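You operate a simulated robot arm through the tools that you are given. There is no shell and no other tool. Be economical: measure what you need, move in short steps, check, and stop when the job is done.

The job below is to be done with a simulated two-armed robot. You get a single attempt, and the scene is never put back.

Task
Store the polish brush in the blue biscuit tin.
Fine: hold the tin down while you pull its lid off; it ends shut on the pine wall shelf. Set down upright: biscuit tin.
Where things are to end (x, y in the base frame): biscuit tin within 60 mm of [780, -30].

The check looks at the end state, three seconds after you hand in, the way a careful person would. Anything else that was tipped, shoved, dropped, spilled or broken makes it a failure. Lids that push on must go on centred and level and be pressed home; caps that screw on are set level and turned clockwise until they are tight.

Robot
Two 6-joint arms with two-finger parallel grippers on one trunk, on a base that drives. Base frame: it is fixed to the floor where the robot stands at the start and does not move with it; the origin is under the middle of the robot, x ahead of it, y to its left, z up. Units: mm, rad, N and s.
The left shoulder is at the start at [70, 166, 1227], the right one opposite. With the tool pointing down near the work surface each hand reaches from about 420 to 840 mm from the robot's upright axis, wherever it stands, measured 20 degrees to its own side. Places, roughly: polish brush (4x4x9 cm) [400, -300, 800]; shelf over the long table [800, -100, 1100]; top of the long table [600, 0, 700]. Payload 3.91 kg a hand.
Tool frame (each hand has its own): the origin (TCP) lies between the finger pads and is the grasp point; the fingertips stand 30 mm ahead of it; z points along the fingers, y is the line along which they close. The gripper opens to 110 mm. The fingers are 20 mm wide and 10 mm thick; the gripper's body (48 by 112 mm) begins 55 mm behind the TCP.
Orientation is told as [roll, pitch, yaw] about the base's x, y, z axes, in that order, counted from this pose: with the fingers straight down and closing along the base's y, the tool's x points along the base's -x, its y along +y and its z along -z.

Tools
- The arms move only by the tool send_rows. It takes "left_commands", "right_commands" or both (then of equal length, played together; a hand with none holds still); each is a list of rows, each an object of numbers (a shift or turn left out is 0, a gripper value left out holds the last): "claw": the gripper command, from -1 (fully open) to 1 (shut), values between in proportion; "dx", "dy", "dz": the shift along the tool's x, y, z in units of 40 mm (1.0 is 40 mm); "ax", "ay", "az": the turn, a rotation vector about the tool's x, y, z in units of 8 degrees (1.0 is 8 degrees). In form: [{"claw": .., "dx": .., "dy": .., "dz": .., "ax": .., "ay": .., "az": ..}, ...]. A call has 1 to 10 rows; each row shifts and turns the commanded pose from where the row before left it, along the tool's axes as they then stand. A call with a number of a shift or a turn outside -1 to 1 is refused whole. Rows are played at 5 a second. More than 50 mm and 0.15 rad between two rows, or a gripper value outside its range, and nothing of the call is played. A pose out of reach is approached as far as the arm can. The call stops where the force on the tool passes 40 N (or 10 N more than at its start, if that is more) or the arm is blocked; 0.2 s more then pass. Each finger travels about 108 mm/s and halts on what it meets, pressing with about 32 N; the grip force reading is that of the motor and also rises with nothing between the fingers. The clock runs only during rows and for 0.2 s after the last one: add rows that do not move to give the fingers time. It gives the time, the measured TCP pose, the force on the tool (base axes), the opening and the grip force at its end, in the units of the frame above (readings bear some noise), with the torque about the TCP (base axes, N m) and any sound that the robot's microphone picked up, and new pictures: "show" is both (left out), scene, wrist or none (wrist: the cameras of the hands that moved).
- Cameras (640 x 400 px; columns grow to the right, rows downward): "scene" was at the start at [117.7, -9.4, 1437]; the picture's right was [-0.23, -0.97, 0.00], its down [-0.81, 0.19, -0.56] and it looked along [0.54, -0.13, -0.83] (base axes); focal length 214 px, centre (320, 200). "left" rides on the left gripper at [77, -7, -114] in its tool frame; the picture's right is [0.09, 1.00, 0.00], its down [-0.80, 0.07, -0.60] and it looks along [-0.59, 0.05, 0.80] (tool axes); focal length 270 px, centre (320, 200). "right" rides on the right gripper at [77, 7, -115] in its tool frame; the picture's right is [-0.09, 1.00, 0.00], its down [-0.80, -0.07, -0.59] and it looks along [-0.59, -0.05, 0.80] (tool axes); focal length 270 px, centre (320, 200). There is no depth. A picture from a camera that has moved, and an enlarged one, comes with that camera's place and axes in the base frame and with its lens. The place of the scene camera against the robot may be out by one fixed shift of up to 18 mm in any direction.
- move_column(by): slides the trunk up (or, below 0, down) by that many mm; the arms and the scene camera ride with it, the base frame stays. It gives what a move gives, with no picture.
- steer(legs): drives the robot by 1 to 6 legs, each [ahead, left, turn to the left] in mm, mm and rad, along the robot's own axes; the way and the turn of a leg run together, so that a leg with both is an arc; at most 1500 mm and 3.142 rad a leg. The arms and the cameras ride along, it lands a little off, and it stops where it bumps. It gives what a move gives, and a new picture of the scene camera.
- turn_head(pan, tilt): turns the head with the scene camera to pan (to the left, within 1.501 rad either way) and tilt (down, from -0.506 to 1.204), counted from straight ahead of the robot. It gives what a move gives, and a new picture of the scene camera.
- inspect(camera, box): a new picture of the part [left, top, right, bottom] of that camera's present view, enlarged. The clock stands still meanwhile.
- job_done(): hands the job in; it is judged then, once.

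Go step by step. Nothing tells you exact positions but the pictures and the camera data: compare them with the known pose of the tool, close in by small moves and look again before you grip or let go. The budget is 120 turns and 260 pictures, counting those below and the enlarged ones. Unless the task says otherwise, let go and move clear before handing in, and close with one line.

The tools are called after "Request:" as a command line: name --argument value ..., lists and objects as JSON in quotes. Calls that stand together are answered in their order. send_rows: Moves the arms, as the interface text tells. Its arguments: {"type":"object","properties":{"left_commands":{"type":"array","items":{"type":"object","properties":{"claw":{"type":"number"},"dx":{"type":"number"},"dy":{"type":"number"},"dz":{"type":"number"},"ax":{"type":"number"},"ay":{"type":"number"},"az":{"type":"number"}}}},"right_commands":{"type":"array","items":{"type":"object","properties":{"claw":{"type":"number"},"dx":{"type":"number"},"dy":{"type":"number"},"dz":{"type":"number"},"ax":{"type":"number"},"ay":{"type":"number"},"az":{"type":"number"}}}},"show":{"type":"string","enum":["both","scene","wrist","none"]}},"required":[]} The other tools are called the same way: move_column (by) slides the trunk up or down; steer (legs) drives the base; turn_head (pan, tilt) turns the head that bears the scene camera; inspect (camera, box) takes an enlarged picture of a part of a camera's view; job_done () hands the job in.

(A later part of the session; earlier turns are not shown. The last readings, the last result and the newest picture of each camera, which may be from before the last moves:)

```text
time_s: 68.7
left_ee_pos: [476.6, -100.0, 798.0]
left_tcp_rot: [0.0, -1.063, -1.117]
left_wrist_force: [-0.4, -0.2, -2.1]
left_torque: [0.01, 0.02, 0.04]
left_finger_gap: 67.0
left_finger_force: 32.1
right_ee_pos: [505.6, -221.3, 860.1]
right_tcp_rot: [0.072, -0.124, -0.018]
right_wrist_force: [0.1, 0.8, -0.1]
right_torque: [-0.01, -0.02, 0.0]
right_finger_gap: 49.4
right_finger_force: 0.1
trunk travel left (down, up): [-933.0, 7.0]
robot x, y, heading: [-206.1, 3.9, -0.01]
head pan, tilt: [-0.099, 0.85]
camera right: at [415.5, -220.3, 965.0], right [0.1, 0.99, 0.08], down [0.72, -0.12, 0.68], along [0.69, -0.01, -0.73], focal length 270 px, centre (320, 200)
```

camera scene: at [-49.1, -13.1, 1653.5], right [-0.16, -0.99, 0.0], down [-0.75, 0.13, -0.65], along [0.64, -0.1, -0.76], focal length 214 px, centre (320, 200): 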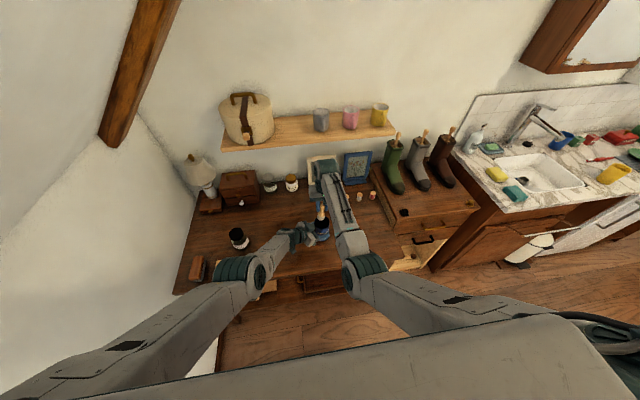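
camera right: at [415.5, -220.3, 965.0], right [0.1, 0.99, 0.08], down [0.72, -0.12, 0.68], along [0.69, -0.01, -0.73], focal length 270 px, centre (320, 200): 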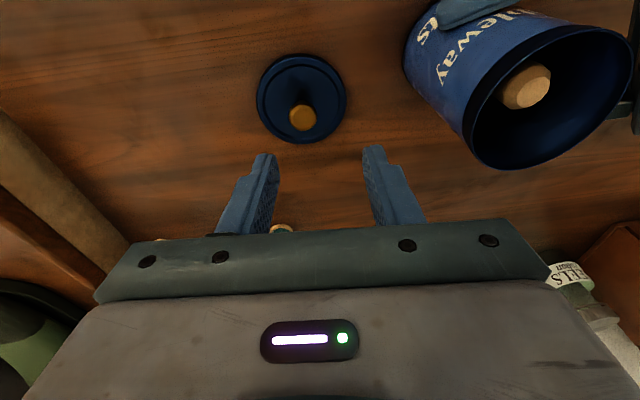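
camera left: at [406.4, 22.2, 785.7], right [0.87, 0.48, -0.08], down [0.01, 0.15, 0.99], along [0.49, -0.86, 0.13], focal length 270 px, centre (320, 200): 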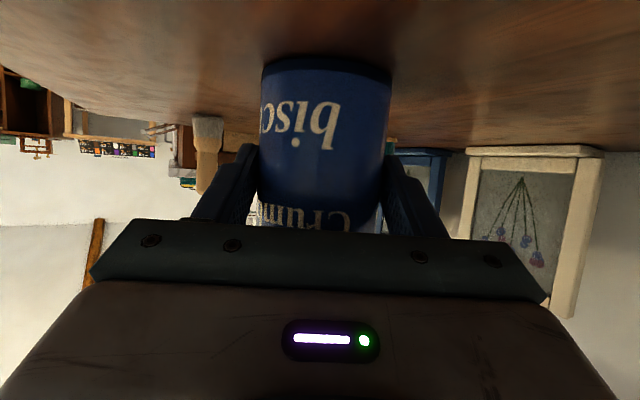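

Request:
send_rows --right_commands '[{"dx": 0.09, "dy": -0.15, "dz": 0.72}, {"dx": 0.09, "dy": -0.15, "dz": 0.72}, {}]' --show "wrist"

```text
time_s: 69.5
left_ee_pos: [476.2, -99.3, 797.1]
left_tcp_rot: [0.0, -1.064, -1.117]
left_wrist_force: [0.6, -0.9, -2.1]
left_torque: [0.03, -0.01, 0.05]
left_finger_gap: 67.0
left_finger_force: 31.6
right_ee_pos: [504.5, -227.4, 802.2]
right_tcp_rot: [0.069, -0.122, -0.015]
right_wrist_force: [0.1, -0.7, -0.5]
right_torque: [-0.02, -0.04, -0.01]
right_finger_gap: 49.7
right_finger_force: 0.0
trunk travel left (down, up): [-933.0, 7.0]
robot x, y, heading: [-207.5, 4.0, -0.015]
head pan, tilt: [-0.099, 0.85]
camera right: at [415.2, -227.3, 906.3], right [0.1, 0.99, 0.08], down [0.72, -0.12, 0.68], along [0.69, -0.01, -0.73], focal length 270 px, centre (320, 200)
```

right: 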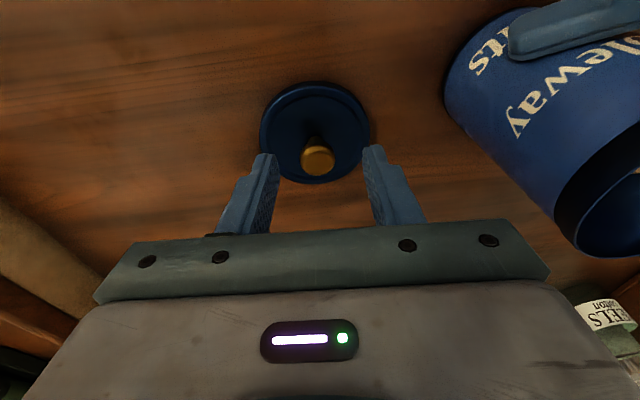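

Request:
send_rows --right_commands '[{"dx": 0.05, "dy": -0.02, "dz": 0.3}, {"claw": 0.4}, {"claw": 1}, {"claw": 1}, {"claw": 1}]' --show "wrist"

Request:
inspect --camera "right" --box '[220, 50, 420, 240]'

```text
time_s: 70.7
left_ee_pos: [477.2, -100.3, 797.1]
left_tcp_rot: [0.001, -1.065, -1.117]
left_wrist_force: [0.1, 0.5, -3.4]
left_torque: [0.01, -0.01, -0.03]
left_finger_gap: 66.5
left_finger_force: 32.4
right_ee_pos: [503.8, -227.6, 790.5]
right_tcp_rot: [0.07, -0.122, -0.018]
right_wrist_force: [0.3, -0.7, 0.3]
right_torque: [0.03, 0.0, 0.0]
right_finger_gap: 19.8
right_finger_force: 31.9
trunk travel left (down, up): [-933.0, 7.0]
robot x, y, heading: [-207.0, 4.1, -0.013]
head pan, tilt: [-0.099, 0.85]
camera right: at [414.7, -227.1, 894.6], right [0.1, 0.99, 0.08], down [0.72, -0.12, 0.68], along [0.69, -0.01, -0.73], focal length 270 px, centre (320, 200)
```

right: 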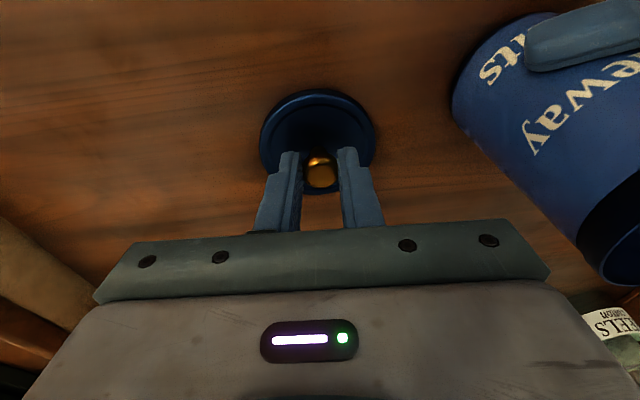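

```text
2.11 times, centred on (320, 145) of right
camera zoom: at [414.7, -227.1, 894.6], right [0.1, 0.99, 0.08], down [0.72, -0.12, 0.68], along [0.69, -0.01, -0.73], focal length 569 px, centre (320, 316)
```

zoom: 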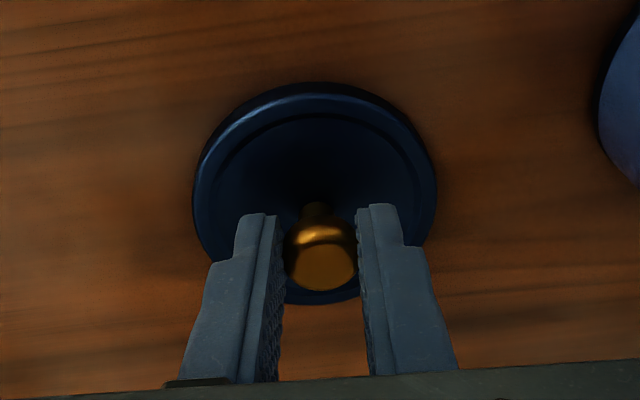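

The knob is gripped squarely. I lift the lid and carry it over the tin.

Request:
send_rows --right_commands '[{"dx": -0.1, "dy": 0.057, "dz": -0.8}, {"dx": -0.1, "dy": 0.057, "dz": -0.8}, {"dx": -0.1, "dy": 0.057, "dz": -0.8}, {"dx": -0.1, "dy": 0.057, "dz": -0.8}, {"dx": 0.207, "dy": 0.95, "dz": 0.043}, {"dx": 0.207, "dy": 0.95, "dz": 0.043}, {"dx": 0.207, "dy": 0.95, "dz": 0.043}, {}]' --show "both"

Request:
inspect --camera "right" --box '[220, 50, 420, 240]'

```text
time_s: 72.5
left_ee_pos: [477.0, -99.5, 797.4]
left_tcp_rot: [0.0, -1.066, -1.117]
left_wrist_force: [0.8, 0.4, -2.1]
left_torque: [0.03, 0.02, -0.03]
left_finger_gap: 66.9
left_finger_force: 32.4
right_ee_pos: [480.6, -114.5, 919.7]
right_tcp_rot: [0.069, -0.123, -0.018]
right_wrist_force: [-0.4, 0.6, 0.3]
right_torque: [-0.01, 0.04, 0.02]
right_finger_gap: 19.8
right_finger_force: 31.8
trunk travel left (down, up): [-933.0, 7.0]
robot x, y, heading: [-207.8, 2.1, -0.014]
head pan, tilt: [-0.099, 0.85]
camera scene: at [-49.1, -12.4, 1653.4], right [-0.16, -0.99, 0.0], down [-0.75, 0.13, -0.64], along [0.64, -0.1, -0.76], focal length 214 px, centre (320, 200)
camera right: at [391.4, -114.2, 1022.6], right [0.1, 0.99, 0.08], down [0.72, -0.12, 0.68], along [0.69, -0.01, -0.73], focal length 270 px, centre (320, 200)
```

scene: 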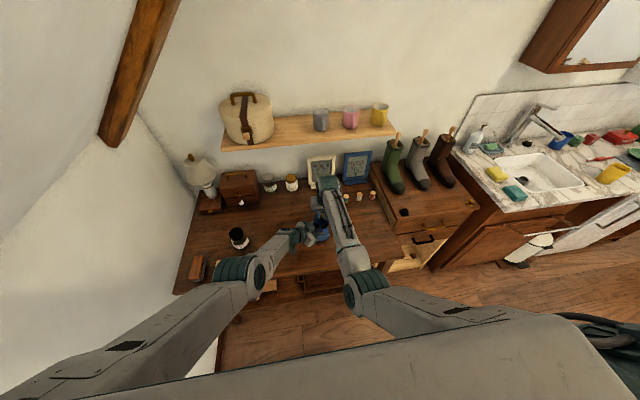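
right: 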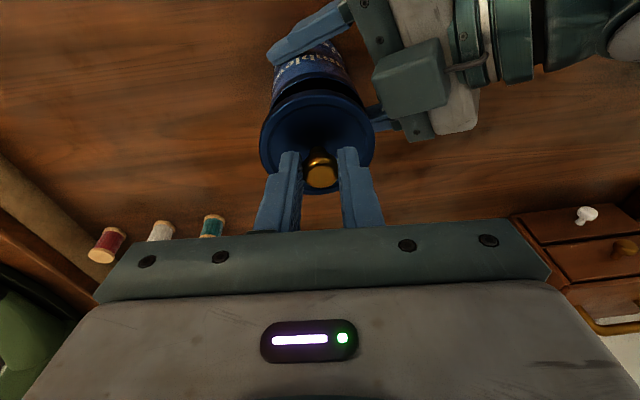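

```text
2.11 times, centred on (320, 145) of right
camera zoom: at [391.4, -114.2, 1022.6], right [0.1, 0.99, 0.08], down [0.72, -0.12, 0.68], along [0.69, -0.01, -0.73], focal length 569 px, centre (320, 316)
```

zoom: 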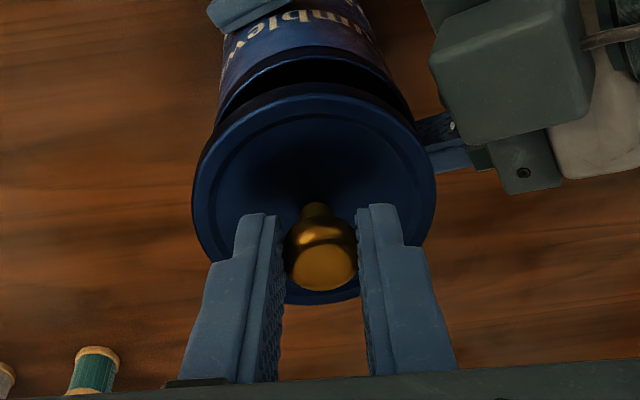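

Lid and rim look nearly coaxial; the lid needs about 2 mm toward +y. I correct that and descend to just above contact.

Request:
send_rows --right_commands '[{"dx": 0.03, "dy": 0.03, "dz": 0.25}, {"dx": 0.03, "dz": 0.2, "dy": -0.01}, {}]' --show "none"

Request:
inspect --camera "right" --box '[220, 50, 420, 240]'

Request:
inspect --camera "scene" --box '[280, 190, 360, 250]'

```text
time_s: 73.3
left_ee_pos: [476.5, -98.8, 797.8]
left_tcp_rot: [0.0, -1.063, -1.118]
left_wrist_force: [5.3, -1.3, -11.7]
left_torque: [0.48, 0.06, 0.16]
left_finger_gap: 66.7
left_finger_force: 32.5
right_ee_pos: [480.9, -111.6, 902.1]
right_tcp_rot: [0.07, -0.126, -0.018]
right_wrist_force: [-6.1, 0.9, 24.5]
right_torque: [0.13, 0.54, 0.1]
right_finger_gap: 19.7
right_finger_force: 31.8
trunk travel left (down, up): [-933.0, 7.0]
robot x, y, heading: [-207.6, 4.8, -0.012]
head pan, tilt: [-0.099, 0.85]
```

```text
2.11 times, centred on (320, 145) of right
camera zoom: at [392.1, -111.1, 1006.1], right [0.1, 0.99, 0.08], down [0.72, -0.12, 0.68], along [0.69, -0.01, -0.73], focal length 569 px, centre (320, 316)
```

zoom: 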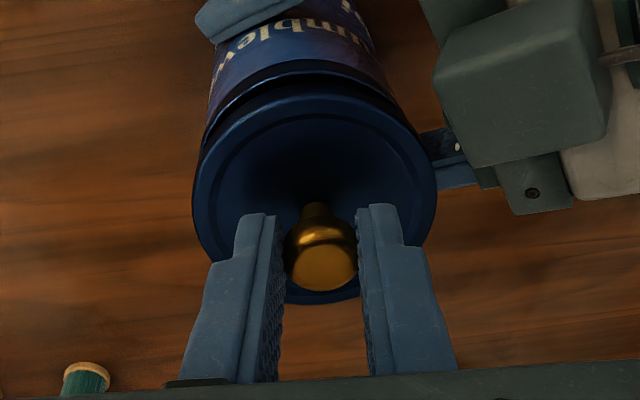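

```text
6.67 times, centred on (320, 220) of scene
camera zoom: at [-49.2, -12.9, 1653.7], right [-0.17, -0.99, 0.0], down [-0.75, 0.13, -0.65], along [0.64, -0.11, -0.76], focal length 1430 px, centre (320, 67)
```

zoom: 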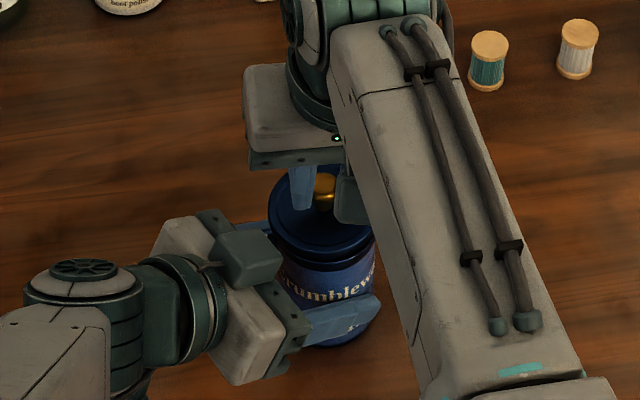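

There is first contact at TCP z≈902, about 8 mm above seated. The reaction says the lid sits a little too far toward +x, so I back off, shift it 2.5 mm toward -x and touch again.

Request:
send_rows --right_commands '[{"dx": 0.046, "dy": 0.009, "dz": -0.13}, {"dx": 0.01, "dz": 0.08}, {"dx": 0.003, "dz": 0.04}, {}]' --show "none"

```text
time_s: 74.3
left_ee_pos: [478.2, -99.1, 797.0]
left_tcp_rot: [0.0, -1.065, -1.118]
left_wrist_force: [6.3, -0.5, -8.6]
left_torque: [0.17, 0.42, -0.03]
left_finger_gap: 67.0
left_finger_force: 32.3
right_ee_pos: [480.9, -112.2, 901.8]
right_tcp_rot: [0.069, -0.124, -0.017]
right_wrist_force: [-7.0, -0.6, 20.8]
right_torque: [0.05, 0.77, 0.08]
right_finger_gap: 19.9
right_finger_force: 32.0
trunk travel left (down, up): [-933.0, 7.0]
robot x, y, heading: [-208.8, 5.5, -0.012]
head pan, tilt: [-0.099, 0.85]
```

Request:
send_rows --right_commands '[{"dx": 0.06, "dy": 0.015, "dz": -0.16}, {"dx": 0.04}, {}]' --show "none"

Request:
send_rows --right_commands '[{"dx": 0.015, "dz": 0.12}, {"dx": 0.005, "dz": 0.04}, {}]' --show "none"

```text
time_s: 75.1
left_ee_pos: [477.4, -100.2, 797.5]
left_tcp_rot: [0.0, -1.066, -1.117]
left_wrist_force: [-0.8, -0.6, 1.2]
left_torque: [-0.01, 0.08, 0.01]
left_finger_gap: 66.8
left_finger_force: 32.0
right_ee_pos: [474.5, -111.2, 907.7]
right_tcp_rot: [0.069, -0.122, -0.018]
right_wrist_force: [0.0, -0.5, 0.2]
right_torque: [-0.02, 0.0, -0.01]
right_finger_gap: 19.8
right_finger_force: 31.8
trunk travel left (down, up): [-933.0, 7.0]
robot x, y, heading: [-207.2, 6.9, -0.014]
head pan, tilt: [-0.099, 0.85]
```

```text
time_s: 75.9
left_ee_pos: [477.6, -100.1, 797.3]
left_tcp_rot: [0.001, -1.064, -1.116]
left_wrist_force: [9.4, -7.2, -6.8]
left_torque: [-0.02, 0.88, -0.01]
left_finger_gap: 66.9
left_finger_force: 32.3
right_ee_pos: [476.1, -110.8, 902.8]
right_tcp_rot: [0.07, -0.127, -0.017]
right_wrist_force: [-5.4, 1.7, 21.9]
right_torque: [0.03, -0.68, 0.06]
right_finger_gap: 19.7
right_finger_force: 32.5
trunk travel left (down, up): [-933.0, 7.0]
robot x, y, heading: [-208.3, 4.6, -0.011]
head pan, tilt: [-0.099, 0.85]
```

The contact has now moved to the far side, so the centre lies between at TCP x≈479.3. I back off, shift +3 mm and retry.

Request:
send_rows --right_commands '[{"dx": -0.015, "dy": 0.008, "dz": -0.15}, {"dx": -0.07}, {}]' --show "none"

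Request:
send_rows --right_commands '[{"dx": 0.013, "dz": 0.11}, {"dx": 0.005, "dz": 0.04}, {}]' --show "none"

```text
time_s: 76.7
left_ee_pos: [476.7, -99.4, 798.0]
left_tcp_rot: [0.0, -1.065, -1.116]
left_wrist_force: [-2.4, -1.4, 3.8]
left_torque: [-0.03, 0.14, 0.01]
left_finger_gap: 66.8
left_finger_force: 32.1
right_ee_pos: [476.7, -110.0, 906.6]
right_tcp_rot: [0.07, -0.122, -0.017]
right_wrist_force: [0.5, 0.0, 0.0]
right_torque: [0.03, -0.02, -0.02]
right_finger_gap: 19.8
right_finger_force: 32.2
trunk travel left (down, up): [-933.0, 7.0]
robot x, y, heading: [-205.5, 5.4, -0.009]
head pan, tilt: [-0.099, 0.85]
```

```text
time_s: 77.5
left_ee_pos: [476.4, -99.4, 797.9]
left_tcp_rot: [0.0, -1.065, -1.118]
left_wrist_force: [0.7, -3.5, 0.9]
left_torque: [-0.18, -0.1, -0.03]
left_finger_gap: 67.0
left_finger_force: 32.0
right_ee_pos: [476.8, -111.2, 902.1]
right_tcp_rot: [0.071, -0.123, -0.017]
right_wrist_force: [-0.2, -0.3, 9.0]
right_torque: [-0.09, 0.18, 0.03]
right_finger_gap: 20.0
right_finger_force: 31.9
trunk travel left (down, up): [-933.0, 7.0]
robot x, y, heading: [-206.5, 3.6, -0.015]
head pan, tilt: [-0.099, 0.85]
```

Forces are now nearly balanced. I press gently in small steps, watching height and torque.

Request:
send_rows --right_commands '[{"dx": 0.02, "dz": 0.04}, {"dx": 0.005, "dz": 0.04}, {}]' --show "none"

Request:
inspect --camera "right" --box '[220, 50, 420, 240]'

```text
time_s: 78.3
left_ee_pos: [475.5, -100.0, 799.2]
left_tcp_rot: [0.0, -1.065, -1.117]
left_wrist_force: [0.3, -3.7, 0.1]
left_torque: [0.21, -0.3, -0.06]
left_finger_gap: 67.0
left_finger_force: 32.0
right_ee_pos: [476.9, -109.4, 898.7]
right_tcp_rot: [0.071, -0.126, -0.016]
right_wrist_force: [4.2, 1.7, 17.7]
right_torque: [0.17, -0.57, 0.01]
right_finger_gap: 19.6
right_finger_force: 32.1
trunk travel left (down, up): [-933.0, 7.0]
robot x, y, heading: [-207.3, 6.1, -0.016]
head pan, tilt: [-0.099, 0.85]
```

```text
2.11 times, centred on (320, 145) of right
camera zoom: at [387.1, -108.5, 1002.1], right [0.1, 0.99, 0.08], down [0.72, -0.12, 0.68], along [0.69, -0.01, -0.73], focal length 569 px, centre (320, 316)
```

zoom: 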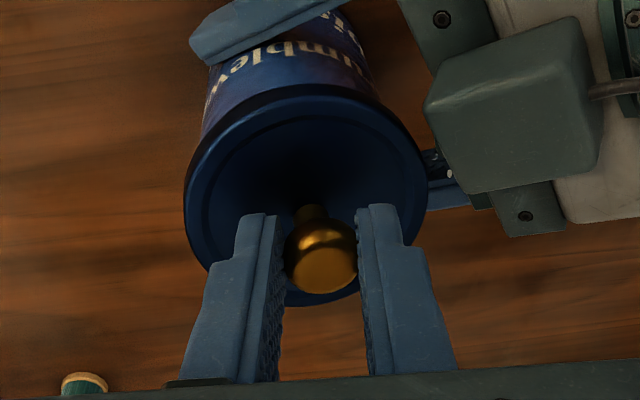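

Request:
send_rows --right_commands '[{"dx": -0.03, "dz": 0.03}, {"dz": 0.04}, {}]' --show "none"

Request:
inspect --camera "right" --box '[220, 50, 420, 240]'

```text
time_s: 78.8
left_ee_pos: [477.9, -100.1, 798.6]
left_tcp_rot: [-0.002, -1.065, -1.114]
left_wrist_force: [-0.3, 0.0, -0.8]
left_torque: [0.12, 0.04, 0.03]
left_finger_gap: 66.9
left_finger_force: 31.8
right_ee_pos: [478.6, -109.4, 897.9]
right_tcp_rot: [0.07, -0.123, -0.019]
right_wrist_force: [-0.3, 0.5, 1.2]
right_torque: [0.07, -0.01, -0.04]
right_finger_gap: 19.6
right_finger_force: 31.8
trunk travel left (down, up): [-933.0, 7.0]
robot x, y, heading: [-205.1, 3.5, -0.013]
head pan, tilt: [-0.099, 0.85]
stopped in row 2 (right hand): the force on the tool passed its limit at 40 N (the readings are from after the stop); the commanded pose is now the measured one
```

```text
2.11 times, centred on (320, 145) of right
camera zoom: at [388.9, -108.8, 1002.3], right [0.1, 0.99, 0.08], down [0.72, -0.13, 0.68], along [0.69, -0.01, -0.73], focal length 569 px, centre (320, 316)
```

zoom: 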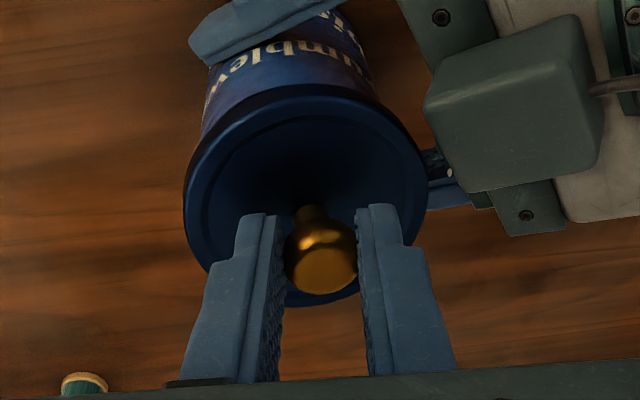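

Request:
inspect --camera "scene" --box '[300, 205, 345, 240]'

Request:
inspect --camera "left" --box '[200, 0, 440, 250]'

```text
11.43 times, centred on (322, 222) of scene
camera zoom: at [-49.2, -12.2, 1653.3], right [-0.16, -0.99, 0.0], down [-0.75, 0.13, -0.64], along [0.64, -0.1, -0.77], focal length 2451 px, centre (291, -57)
```

zoom: 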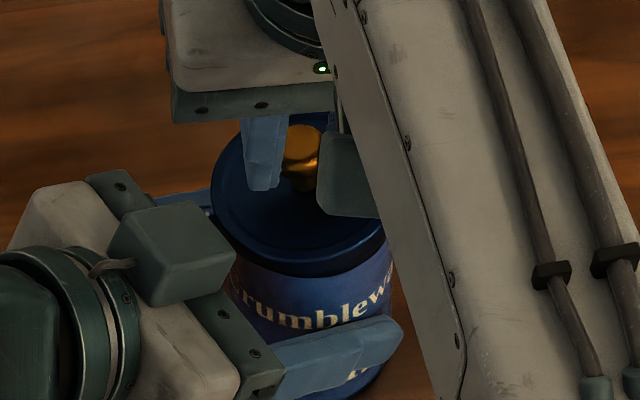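

```text
1.60 times, centred on (320, 125) of left
camera zoom: at [410.0, 21.3, 787.2], right [0.88, 0.48, -0.08], down [0.01, 0.15, 0.99], along [0.48, -0.87, 0.13], focal length 432 px, centre (320, 320)
```

zoom: 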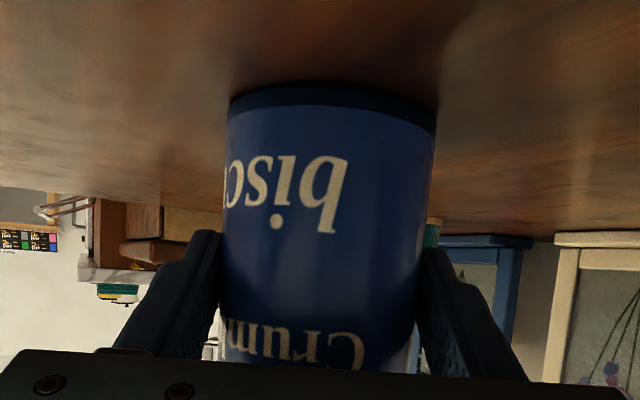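

The lid is on but may not be level. I release the knob, rise a little and look.

Request:
send_rows --right_commands '[{"claw": 0.1}, {"claw": 0.1}, {"dx": -0.1, "dy": 0.05, "dz": -0.8}, {"dx": -0.05, "dy": 0.03, "dz": -0.5}, {}]' --show "none"

Request:
inspect --camera "right" --box '[220, 30, 420, 220]'

Request:
inspect --camera "scene" --box '[300, 205, 345, 240]'

```text
time_s: 80.0
left_ee_pos: [477.1, -100.1, 797.9]
left_tcp_rot: [-0.001, -1.064, -1.113]
left_wrist_force: [2.5, -2.0, 2.7]
left_torque: [0.04, -0.2, -0.07]
left_finger_gap: 66.7
left_finger_force: 32.0
right_ee_pos: [476.2, -108.8, 950.4]
right_tcp_rot: [0.071, -0.122, -0.017]
right_wrist_force: [-0.4, 0.1, 0.8]
right_torque: [0.02, 0.01, 0.01]
right_finger_gap: 49.8
right_finger_force: 0.1
trunk travel left (down, up): [-933.0, 7.0]
robot x, y, heading: [-209.8, 6.9, -0.013]
head pan, tilt: [-0.099, 0.85]
```

```text
2.11 times, centred on (320, 125) of right
camera zoom: at [387.3, -108.2, 1054.4], right [0.1, 0.99, 0.08], down [0.72, -0.12, 0.68], along [0.69, -0.01, -0.73], focal length 569 px, centre (320, 358)
```

zoom: 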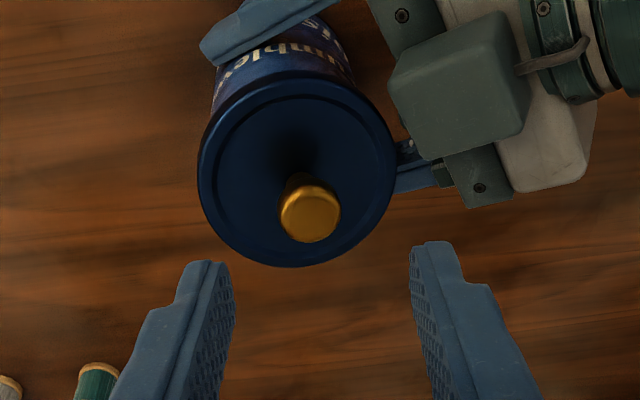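

```text
11.43 times, centred on (322, 222) of scene
camera zoom: at [-49.2, -12.1, 1653.3], right [-0.16, -0.99, 0.0], down [-0.75, 0.13, -0.64], along [0.64, -0.1, -0.77], focal length 2451 px, centre (291, -57)
```

zoom: 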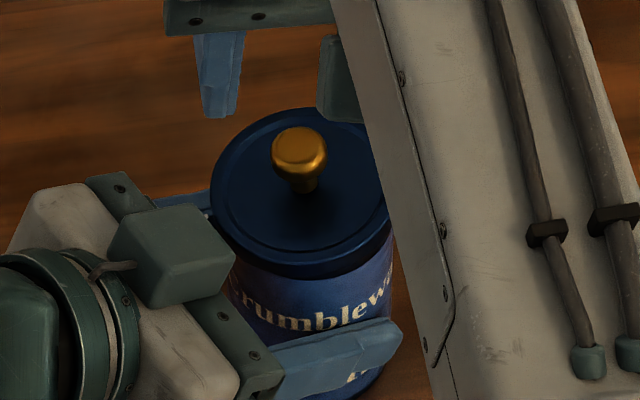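

I clear the right arm out of view to judge how the lid sits.

Request:
send_rows --right_commands '[{"dy": -0.9, "ay": 0.5}, {"dy": -0.9, "ay": 0.5}, {"dy": -0.9, "ax": 0.5}, {"dy": -0.9}, {}]' --show "none"

Request:
inspect --camera "scene" --box '[300, 205, 345, 240]'

Request:
inspect --camera "right" --box '[420, 60, 600, 180]'

```text
time_s: 81.3
left_ee_pos: [478.5, -100.1, 798.5]
left_tcp_rot: [-0.003, -1.065, -1.114]
left_wrist_force: [0.2, 0.0, -2.2]
left_torque: [0.02, 0.01, -0.01]
left_finger_gap: 67.2
left_finger_force: 32.0
right_ee_pos: [477.6, -253.5, 944.0]
right_tcp_rot: [-0.002, 0.018, -0.007]
right_wrist_force: [0.0, 1.2, 0.2]
right_torque: [-0.03, 0.0, -0.04]
right_finger_gap: 49.4
right_finger_force: 0.0
trunk travel left (down, up): [-933.0, 7.0]
robot x, y, heading: [-208.0, 5.9, -0.013]
head pan, tilt: [-0.099, 0.85]
stopped in row 5 (right hand): the arm was blocked; the commanded pose is now the measured one
```

```text
11.43 times, centred on (322, 222) of scene
camera zoom: at [-48.9, -11.8, 1653.4], right [-0.16, -0.99, 0.0], down [-0.75, 0.13, -0.64], along [0.64, -0.1, -0.76], focal length 2451 px, centre (291, -57)
```

zoom: 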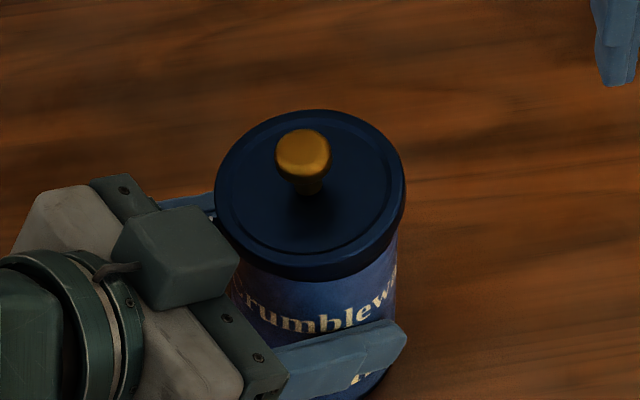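

```text
3.33 times, centred on (510, 120) of right
camera zoom: at [404.1, -246.0, 1058.9], right [0.09, 1.0, 0.0], down [0.81, -0.08, 0.58], along [0.58, -0.06, -0.81], focal length 901 px, centre (-313, 467)
```

zoom: 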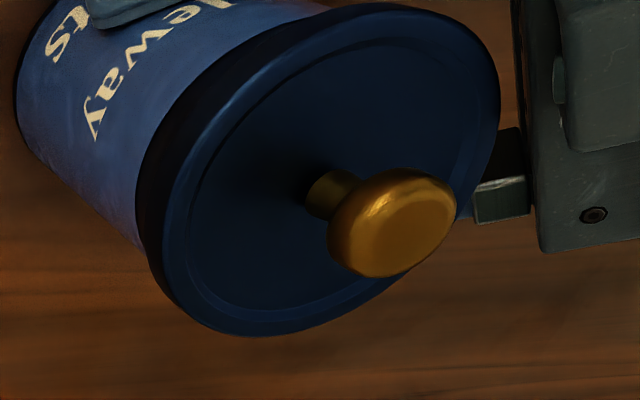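

The lid is on but slightly high on its -y side. I'll press it down with both fingertips straddling the knob, holding the hand as upright as possible.

Request:
send_rows --right_commands '[{"dx": -0.03, "dy": 0.89}, {"dx": -0.03, "dy": 0.89}, {"dx": -0.03, "dy": 0.89}, {"dy": 0.89}, {}]' --show "wrist"

```text
time_s: 82.5
left_ee_pos: [476.8, -99.6, 798.6]
left_tcp_rot: [-0.004, -1.064, -1.113]
left_wrist_force: [0.3, -0.9, -0.4]
left_torque: [0.01, 0.0, -0.01]
left_finger_gap: 66.9
left_finger_force: 31.9
right_ee_pos: [483.2, -109.6, 942.7]
right_tcp_rot: [-0.001, 0.016, -0.008]
right_wrist_force: [-0.6, 0.3, -0.4]
right_torque: [-0.04, -0.02, 0.01]
right_finger_gap: 49.6
right_finger_force: 0.1
trunk travel left (down, up): [-933.0, 7.0]
robot x, y, heading: [-207.5, 5.7, -0.01]
head pan, tilt: [-0.099, 0.85]
camera right: at [408.8, -101.7, 1058.2], right [0.09, 1.0, 0.0], down [0.81, -0.08, 0.58], along [0.58, -0.06, -0.81], focal length 270 px, centre (320, 200)
```

right: 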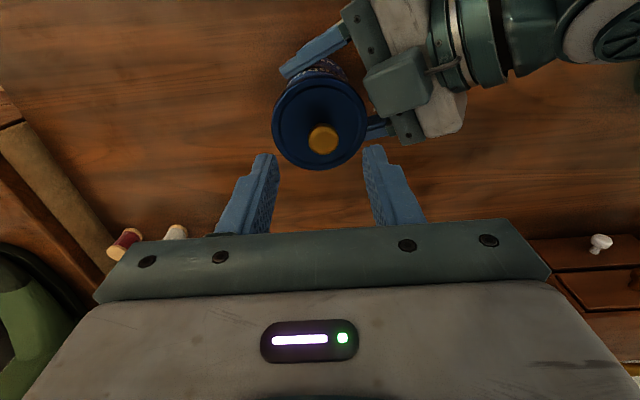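

Request:
send_rows --right_commands '[{"dx": 0.07}, {"dz": 0.6}, {"dz": 0.5}, {"dz": 0.08}, {"dz": 0.05}]' --show "wrist"

```text
time_s: 83.8
left_ee_pos: [478.0, -99.7, 797.9]
left_tcp_rot: [-0.003, -1.065, -1.115]
left_wrist_force: [-0.7, -1.2, 0.5]
left_torque: [0.02, -0.04, -0.03]
left_finger_gap: 66.9
left_finger_force: 32.1
right_ee_pos: [478.6, -110.8, 892.3]
right_tcp_rot: [0.0, 0.018, -0.006]
right_wrist_force: [0.2, 0.7, -0.9]
right_torque: [0.02, -0.01, -0.03]
right_finger_gap: 49.4
right_finger_force: 0.0
trunk travel left (down, up): [-933.0, 7.0]
robot x, y, heading: [-211.3, 8.6, -0.013]
head pan, tilt: [-0.099, 0.85]
camera right: at [404.9, -102.7, 1009.0], right [0.09, 1.0, 0.0], down [0.81, -0.08, 0.58], along [0.58, -0.06, -0.81], focal length 270 px, centre (320, 200)
```

right: 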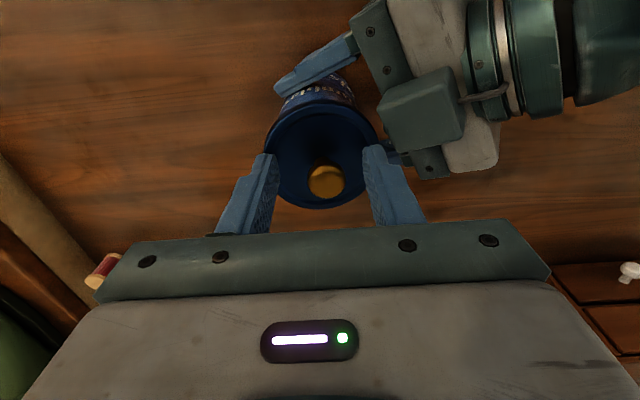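

Request:
send_rows --right_commands '[{"dz": 0.06}, {"dz": 0.06}, {"dz": 0.05}, {}]' --show "none"

```text
time_s: 84.6
left_ee_pos: [478.5, -100.0, 798.0]
left_tcp_rot: [-0.002, -1.063, -1.113]
left_wrist_force: [0.3, 0.3, -1.0]
left_torque: [0.08, 0.14, 0.05]
left_finger_gap: 66.5
left_finger_force: 32.4
right_ee_pos: [480.8, -111.5, 891.7]
right_tcp_rot: [-0.002, 0.013, -0.009]
right_wrist_force: [-2.0, 0.3, 2.8]
right_torque: [-0.09, 0.05, -0.05]
right_finger_gap: 49.6
right_finger_force: 0.1
trunk travel left (down, up): [-933.0, 7.0]
robot x, y, heading: [-203.5, 2.4, -0.017]
head pan, tilt: [-0.099, 0.85]
stopped in row 4 (right hand): the force on the tool passed its limit at 43 N (the readings are from after the stop); the commanded pose is now the measured one
```

Request:
send_rows --right_commands '[{"dz": 0.05}, {"dz": 0.03}, {}]' --show "none"

Request:
send_rows --right_commands '[{"dz": 0.03}, {}]' --show "none"

```text
time_s: 85.2
left_ee_pos: [478.7, -100.8, 797.3]
left_tcp_rot: [0.0, -1.063, -1.112]
left_wrist_force: [1.4, 0.8, -1.7]
left_torque: [0.08, 0.15, 0.0]
left_finger_gap: 66.8
left_finger_force: 31.1
right_ee_pos: [480.9, -111.8, 890.9]
right_tcp_rot: [-0.001, 0.012, -0.011]
right_wrist_force: [-1.5, -0.5, 3.6]
right_torque: [-0.11, 0.03, -0.06]
right_finger_gap: 49.5
right_finger_force: 0.0
trunk travel left (down, up): [-933.0, 7.0]
robot x, y, heading: [-205.5, 7.4, -0.012]
head pan, tilt: [-0.099, 0.85]
stopped in row 2 (right hand): the force on the tool passed its limit at 43 N (the readings are from after the stop); the commanded pose is now the measured one
```

```text
time_s: 85.8
left_ee_pos: [479.4, -99.7, 797.1]
left_tcp_rot: [0.0, -1.064, -1.114]
left_wrist_force: [8.6, -4.1, -9.1]
left_torque: [-0.03, 0.38, 0.05]
left_finger_gap: 67.1
left_finger_force: 32.1
right_ee_pos: [483.0, -112.2, 890.9]
right_tcp_rot: [-0.001, 0.009, -0.012]
right_wrist_force: [-8.8, 0.1, 22.4]
right_torque: [-0.59, 0.24, -0.04]
right_finger_gap: 49.8
right_finger_force: 0.0
trunk travel left (down, up): [-933.0, 7.0]
robot x, y, heading: [-205.1, 3.7, -0.015]
head pan, tilt: [-0.099, 0.85]
```

The torque shows the lid is cocked: it sits about 2–3 mm too far +y, so its -y skirt rides on the rim. I'll grip the knob with the upright hand, lift the lid off, square it on the table and try again.

Request:
send_rows --right_commands '[{"dz": -0.1}, {"dy": 0.08, "dx": 0.06}, {"claw": 0.4}, {"claw": 1}, {"claw": 1}, {"claw": 1}, {"dz": -0.15}, {"dz": -0.3}, {"dz": -0.4}, {}]' --show "both"

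Request:
inspect --camera "scene" --box '[290, 195, 350, 240]'

```text
time_s: 88.0
left_ee_pos: [478.5, -100.2, 797.9]
left_tcp_rot: [0.0, -1.065, -1.112]
left_wrist_force: [1.7, -1.1, 6.2]
left_torque: [-0.28, -0.38, 0.04]
left_finger_gap: 67.2
left_finger_force: 31.8
right_ee_pos: [479.6, -107.8, 928.4]
right_tcp_rot: [-0.002, 0.012, -0.008]
right_wrist_force: [-0.1, -0.5, -0.4]
right_torque: [-0.03, 0.03, 0.02]
right_finger_gap: 20.3
right_finger_force: 31.7
trunk travel left (down, up): [-933.0, 7.0]
robot x, y, heading: [-204.3, 6.4, -0.016]
head pan, tilt: [-0.099, 0.85]
camera scene: at [-49.0, -11.7, 1653.5], right [-0.16, -0.99, 0.0], down [-0.75, 0.13, -0.64], along [0.64, -0.1, -0.76], focal length 214 px, centre (320, 200)
camera right: at [404.2, -100.0, 1042.6], right [0.1, 1.0, 0.0], down [0.81, -0.08, 0.58], along [0.58, -0.06, -0.81], focal length 270 px, centre (320, 200)
```

scene: 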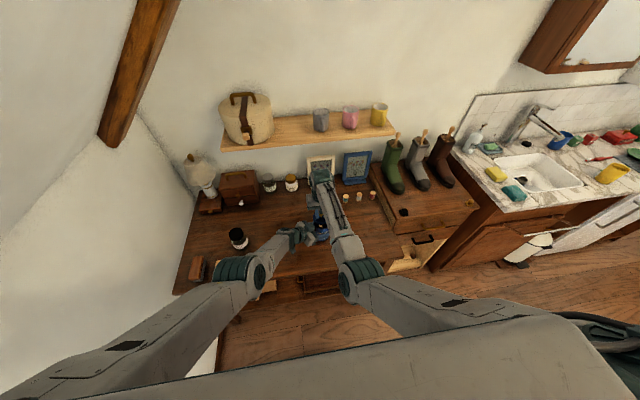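
right: 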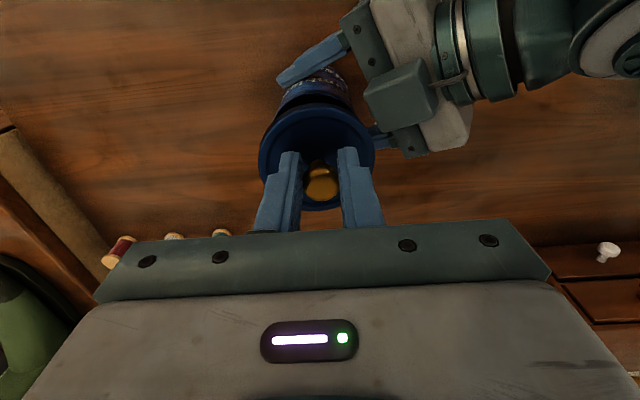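

```text
8.89 times, centred on (320, 218) of scene
camera zoom: at [-49.0, -11.7, 1653.5], right [-0.16, -0.99, 0.0], down [-0.75, 0.13, -0.64], along [0.64, -0.1, -0.76], focal length 1906 px, centre (320, 44)
```

zoom: 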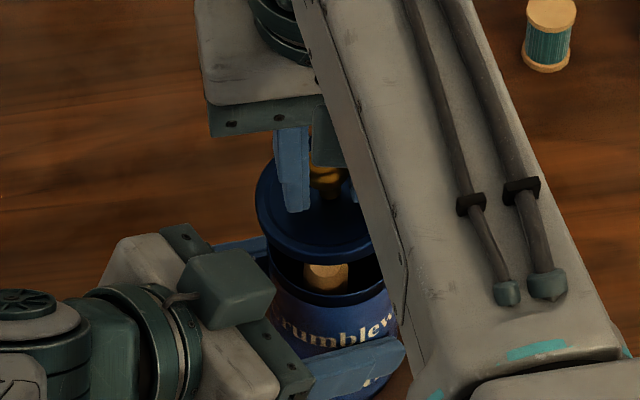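

Request:
send_rows --right_commands '[{"dz": -0.3}, {"dx": 0.25, "dy": -0.8}, {"dx": 0.25, "dy": -0.8}, {"dx": 0.25, "dy": -0.8}, {"dx": 0.25, "dy": -0.8}, {"dz": 0.9}, {"dz": 0.9}, {"dz": 0.9}, {"dz": 0.5}]' --show "wrist"

```text
time_s: 90.0
left_ee_pos: [478.7, -100.6, 798.6]
left_tcp_rot: [-0.001, -1.062, -1.114]
left_wrist_force: [0.1, -0.4, 4.7]
left_torque: [-0.09, -0.16, -0.02]
left_finger_gap: 66.8
left_finger_force: 32.2
right_ee_pos: [437.6, -234.5, 812.5]
right_tcp_rot: [-0.002, 0.01, -0.008]
right_wrist_force: [-0.8, -0.5, 0.2]
right_torque: [-0.02, -0.01, -0.02]
right_finger_gap: 19.9
right_finger_force: 31.7
trunk travel left (down, up): [-933.0, 7.0]
robot x, y, heading: [-204.8, 3.4, -0.011]
head pan, tilt: [-0.099, 0.85]
camera right: at [362.4, -226.6, 927.3], right [0.1, 1.0, 0.0], down [0.81, -0.08, 0.59], along [0.58, -0.06, -0.81], focal length 270 px, centre (320, 200)
```

right: 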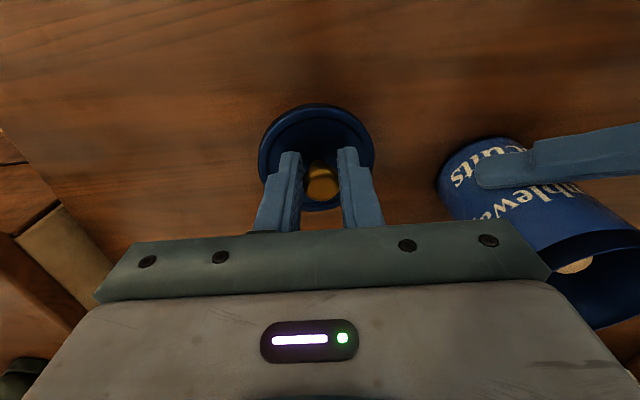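

Request:
send_rows --right_commands '[{"dz": 0.3}, {"dz": 0.1}, {"dz": 0.08}, {"dz": 0.08}, {}]' --show "none"

```text
time_s: 91.2
left_ee_pos: [477.7, -99.5, 796.9]
left_tcp_rot: [-0.004, -1.063, -1.111]
left_wrist_force: [0.0, -1.9, 1.6]
left_torque: [-0.04, -0.13, -0.01]
left_finger_gap: 66.8
left_finger_force: 31.6
right_ee_pos: [436.0, -236.4, 790.3]
right_tcp_rot: [-0.002, 0.011, -0.009]
right_wrist_force: [-0.5, -0.2, -0.3]
right_torque: [-0.01, -0.02, -0.05]
right_finger_gap: 20.1
right_finger_force: 32.3
trunk travel left (down, up): [-933.0, 7.0]
robot x, y, heading: [-204.1, 4.5, -0.014]
head pan, tilt: [-0.099, 0.85]
```

Request:
send_rows --right_commands '[{"dz": 0.06}, {"dz": 0.06}, {}]' --show "none"

Request:
send_rows --right_commands '[{"dz": 0.04}, {}]' --show "none"

```text
time_s: 92.0
left_ee_pos: [478.7, -100.3, 797.8]
left_tcp_rot: [-0.003, -1.063, -1.112]
left_wrist_force: [0.2, 0.1, -0.3]
left_torque: [0.03, -0.06, 0.01]
left_finger_gap: 66.8
left_finger_force: 31.7
right_ee_pos: [437.1, -236.3, 785.8]
right_tcp_rot: [-0.003, 0.011, -0.012]
right_wrist_force: [1.7, -5.6, 11.5]
right_torque: [0.17, -0.29, -0.16]
right_finger_gap: 20.0
right_finger_force: 31.7
trunk travel left (down, up): [-933.0, 7.0]
robot x, y, heading: [-206.9, 6.3, -0.014]
head pan, tilt: [-0.099, 0.85]
```

```text
time_s: 92.6
left_ee_pos: [478.3, -100.3, 797.5]
left_tcp_rot: [-0.001, -1.063, -1.112]
left_wrist_force: [0.5, 0.1, -2.4]
left_torque: [0.03, 0.02, -0.02]
left_finger_gap: 66.9
left_finger_force: 31.7
right_ee_pos: [438.1, -236.9, 784.4]
right_tcp_rot: [-0.002, 0.012, -0.011]
right_wrist_force: [-5.5, -8.4, 20.8]
right_torque: [-0.16, -0.62, -0.27]
right_finger_gap: 20.1
right_finger_force: 31.8
trunk travel left (down, up): [-933.0, 7.0]
robot x, y, heading: [-207.9, 4.5, -0.015]
head pan, tilt: [-0.099, 0.85]
```

Request:
send_rows --right_commands '[{"dz": -0.04}, {"claw": 0.3}, {"claw": 0.3}, {"dz": -0.04}, {}]' --show "none"

Request:
inspect --camera "right" --box '[220, 70, 420, 250]'

```text
time_s: 93.8
left_ee_pos: [478.3, -100.1, 797.1]
left_tcp_rot: [-0.002, -1.065, -1.113]
left_wrist_force: [0.4, 1.4, -0.1]
left_torque: [0.1, -0.04, 0.01]
left_finger_gap: 66.8
left_finger_force: 32.1
right_ee_pos: [436.9, -235.5, 785.1]
right_tcp_rot: [-0.002, 0.011, -0.009]
right_wrist_force: [0.3, 0.1, 0.2]
right_torque: [-0.01, 0.04, -0.02]
right_finger_gap: 38.7
right_finger_force: 0.0
trunk travel left (down, up): [-933.0, 7.0]
robot x, y, heading: [-205.8, 4.5, -0.013]
head pan, tilt: [-0.099, 0.85]
```

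```text
2.22 times, centred on (320, 160) of right
camera zoom: at [362.3, -227.3, 900.6], right [0.1, 1.0, 0.0], down [0.81, -0.08, 0.58], along [0.58, -0.06, -0.81], focal length 601 px, centre (320, 289)
```

zoom: 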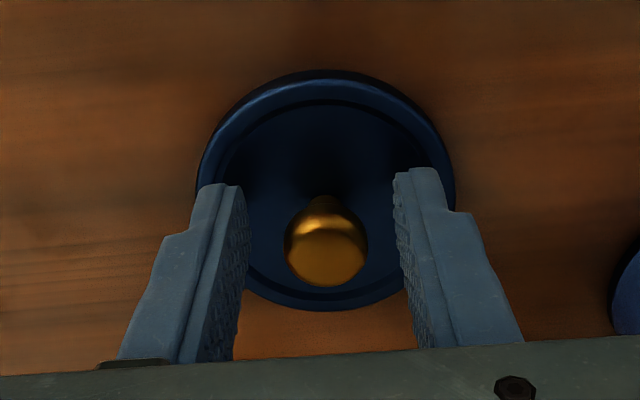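

The lid is flat again. I centre on the knob, grip it, lift it and carry it over the tin.

Request:
send_rows --right_commands '[{"dz": -0.08, "dy": 0.03, "dx": -0.05}, {"claw": 1}, {"claw": 1}, {"claw": 1}, {"dz": -0.9}, {"dz": -0.9}, {"dz": -0.9}, {"dz": -0.8}]' --show "none"

Request:
send_rows --right_commands '[{"dx": -0.26, "dy": 0.78}, {"dx": -0.26, "dy": 0.78}, {"dx": -0.26, "dy": 0.78}, {"dx": -0.26, "dy": 0.76}, {}]' --show "wrist"

Request:
inspect --camera "right" --box '[220, 50, 420, 230]'

```text
time_s: 95.6
left_ee_pos: [477.8, -100.7, 798.4]
left_tcp_rot: [-0.002, -1.065, -1.111]
left_wrist_force: [1.0, -0.3, 0.2]
left_torque: [0.06, -0.13, 0.02]
left_finger_gap: 66.7
left_finger_force: 31.9
right_ee_pos: [441.3, -235.3, 928.0]
right_tcp_rot: [-0.003, 0.015, -0.01]
right_wrist_force: [0.2, 0.1, -1.6]
right_torque: [0.01, 0.02, 0.0]
right_finger_gap: 19.9
right_finger_force: 31.8
trunk travel left (down, up): [-933.0, 7.0]
robot x, y, heading: [-204.9, 1.0, -0.015]
head pan, tilt: [-0.099, 0.85]
```

```text
time_s: 96.8
left_ee_pos: [479.2, -100.9, 798.3]
left_tcp_rot: [-0.002, -1.064, -1.112]
left_wrist_force: [1.1, -0.3, 0.5]
left_torque: [-0.04, -0.11, -0.04]
left_finger_gap: 66.8
left_finger_force: 32.3
right_ee_pos: [481.3, -112.2, 928.6]
right_tcp_rot: [-0.001, 0.013, -0.008]
right_wrist_force: [-0.2, -0.9, 0.6]
right_torque: [-0.04, -0.03, -0.01]
right_finger_gap: 20.2
right_finger_force: 32.3
trunk travel left (down, up): [-933.0, 7.0]
robot x, y, heading: [-210.0, 1.0, -0.013]
head pan, tilt: [-0.099, 0.85]
camera right: at [407.6, -103.8, 1043.4], right [0.1, 1.0, 0.0], down [0.81, -0.08, 0.58], along [0.58, -0.06, -0.81], focal length 270 px, centre (320, 200)
```

right: 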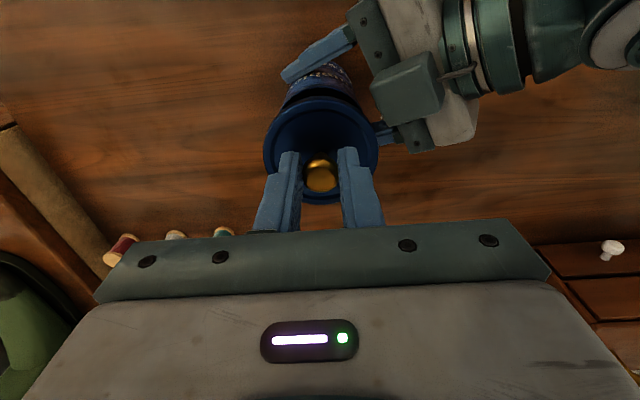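

```text
2.22 times, centred on (320, 140) of right
camera zoom: at [407.6, -103.8, 1043.4], right [0.1, 1.0, 0.0], down [0.81, -0.08, 0.58], along [0.58, -0.06, -0.81], focal length 601 px, centre (320, 333)
```

zoom: 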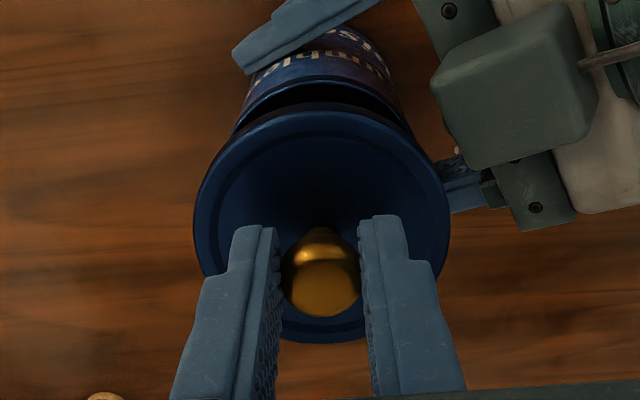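

Lid and rim now look aligned within about 1.5 mm. I shift +1.5 mm in y and descend to light contact.

Request:
send_rows --right_commands '[{"dy": 0.04, "dx": -0.01}, {"dz": 0.4}, {"dz": 0.2}, {"dz": 0.06}, {}]' --show "none"

Request:
send_rows --right_commands '[{"dz": 0.05}, {"dz": 0.03}, {}]' --show "none"

```text
time_s: 98.0
left_ee_pos: [478.3, -100.5, 798.3]
left_tcp_rot: [-0.002, -1.064, -1.112]
left_wrist_force: [0.8, -1.6, 0.0]
left_torque: [0.02, -0.11, -0.03]
left_finger_gap: 66.9
left_finger_force: 31.9
right_ee_pos: [481.9, -109.7, 901.8]
right_tcp_rot: [0.0, 0.011, -0.009]
right_wrist_force: [0.1, 0.3, -0.5]
right_torque: [-0.02, 0.04, -0.02]
right_finger_gap: 20.2
right_finger_force: 31.7
trunk travel left (down, up): [-933.0, 7.0]
robot x, y, heading: [-206.4, 5.4, -0.011]
head pan, tilt: [-0.099, 0.85]
```

```text
time_s: 98.8
left_ee_pos: [478.3, -100.3, 798.0]
left_tcp_rot: [0.001, -1.062, -1.112]
left_wrist_force: [8.5, -5.4, -9.1]
left_torque: [0.15, -0.28, 0.09]
left_finger_gap: 66.3
left_finger_force: 31.5
right_ee_pos: [483.8, -108.6, 900.7]
right_tcp_rot: [0.0, 0.011, -0.008]
right_wrist_force: [-5.7, 2.8, 25.1]
right_torque: [0.04, 0.75, -0.04]
right_finger_gap: 20.0
right_finger_force: 32.3
trunk travel left (down, up): [-933.0, 7.0]
robot x, y, heading: [-207.2, 6.2, -0.016]
head pan, tilt: [-0.099, 0.85]
```

Request:
send_rows --right_commands '[{"dz": -0.14}, {"dx": 0.045}, {"dz": 0.12}, {"dz": 0.02}, {}]' --show "none"

```text
time_s: 100.0
left_ee_pos: [477.6, -99.8, 797.9]
left_tcp_rot: [0.001, -1.064, -1.11]
left_wrist_force: [1.2, -0.2, -0.8]
left_torque: [0.02, -0.27, 0.01]
left_finger_gap: 66.2
left_finger_force: 32.4
right_ee_pos: [481.2, -109.0, 899.8]
right_tcp_rot: [-0.002, 0.012, -0.01]
right_wrist_force: [-0.8, 0.0, 9.6]
right_torque: [-0.15, 0.15, -0.01]
right_finger_gap: 20.2
right_finger_force: 31.6
trunk travel left (down, up): [-933.0, 7.0]
robot x, y, heading: [-206.6, 3.6, -0.014]
head pan, tilt: [-0.099, 0.85]
```

Request:
send_rows --right_commands '[{"dx": 0.015, "dy": -0.025}, {"dz": 0.03}, {}]' --show "none"

Request:
send_rows --right_commands '[{"dz": 0.03}, {}]' --show "none"

```text
time_s: 100.8
left_ee_pos: [478.6, -99.4, 798.2]
left_tcp_rot: [-0.002, -1.064, -1.113]
left_wrist_force: [2.5, -4.1, -1.2]
left_torque: [0.62, -0.16, -0.03]
left_finger_gap: 66.8
left_finger_force: 32.2
right_ee_pos: [481.2, -109.5, 899.3]
right_tcp_rot: [0.002, 0.014, -0.01]
right_wrist_force: [-0.5, 5.0, 11.8]
right_torque: [-0.05, -0.23, 0.14]
right_finger_gap: 20.1
right_finger_force: 31.7
trunk travel left (down, up): [-933.0, 7.0]
robot x, y, heading: [-204.4, 5.9, -0.013]
head pan, tilt: [-0.099, 0.85]
```

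```text
time_s: 101.4
left_ee_pos: [478.6, -99.2, 797.5]
left_tcp_rot: [-0.004, -1.064, -1.109]
left_wrist_force: [-1.8, -1.9, 1.5]
left_torque: [-0.15, -0.02, -0.02]
left_finger_gap: 67.0
left_finger_force: 31.9
right_ee_pos: [480.4, -111.0, 896.1]
right_tcp_rot: [-0.004, 0.013, -0.011]
right_wrist_force: [0.8, 0.3, -0.1]
right_torque: [0.0, 0.02, 0.03]
right_finger_gap: 20.2
right_finger_force: 32.3
trunk travel left (down, up): [-933.0, 7.0]
robot x, y, heading: [-208.2, 3.4, -0.017]
head pan, tilt: [-0.099, 0.85]
```

It dropped in freely, so the lid has found the rim. I keep pressing home.

Request:
send_rows --right_commands '[{"dz": 0.05}, {"dz": 0.04}, {}]' --show "none"

Request:
send_rows --right_commands '[{"dz": 0.03}, {}]' --show "none"

```text
time_s: 102.2
left_ee_pos: [479.8, -98.3, 797.4]
left_tcp_rot: [-0.001, -1.063, -1.11]
left_wrist_force: [9.9, -2.0, -8.2]
left_torque: [-0.47, 0.76, -0.02]
left_finger_gap: 66.7
left_finger_force: 32.0
right_ee_pos: [481.6, -110.7, 895.3]
right_tcp_rot: [-0.001, 0.013, -0.01]
right_wrist_force: [-13.4, -3.1, 20.3]
right_torque: [-0.14, 0.2, -0.04]
right_finger_gap: 20.1
right_finger_force: 32.2
trunk travel left (down, up): [-933.0, 7.0]
robot x, y, heading: [-206.5, 5.7, -0.012]
head pan, tilt: [-0.099, 0.85]
heard: snap
```

```text
time_s: 102.6
left_ee_pos: [479.4, -99.2, 797.3]
left_tcp_rot: [0.0, -1.062, -1.112]
left_wrist_force: [-0.5, 0.5, -0.7]
left_torque: [0.01, 0.05, -0.05]
left_finger_gap: 66.6
left_finger_force: 32.1
right_ee_pos: [482.8, -111.6, 895.2]
right_tcp_rot: [-0.003, 0.01, -0.011]
right_wrist_force: [0.6, -0.3, 0.2]
right_torque: [-0.01, 0.0, -0.02]
right_finger_gap: 20.3
right_finger_force: 31.6
trunk travel left (down, up): [-933.0, 7.0]
robot x, y, heading: [-203.9, 3.5, -0.013]
head pan, tilt: [-0.099, 0.85]
heard: snap
stopped in row 2 (right hand): the force on the tool passed its limit at 40 N (the readings are from after the stop); the commanded pose is now the measured one
```

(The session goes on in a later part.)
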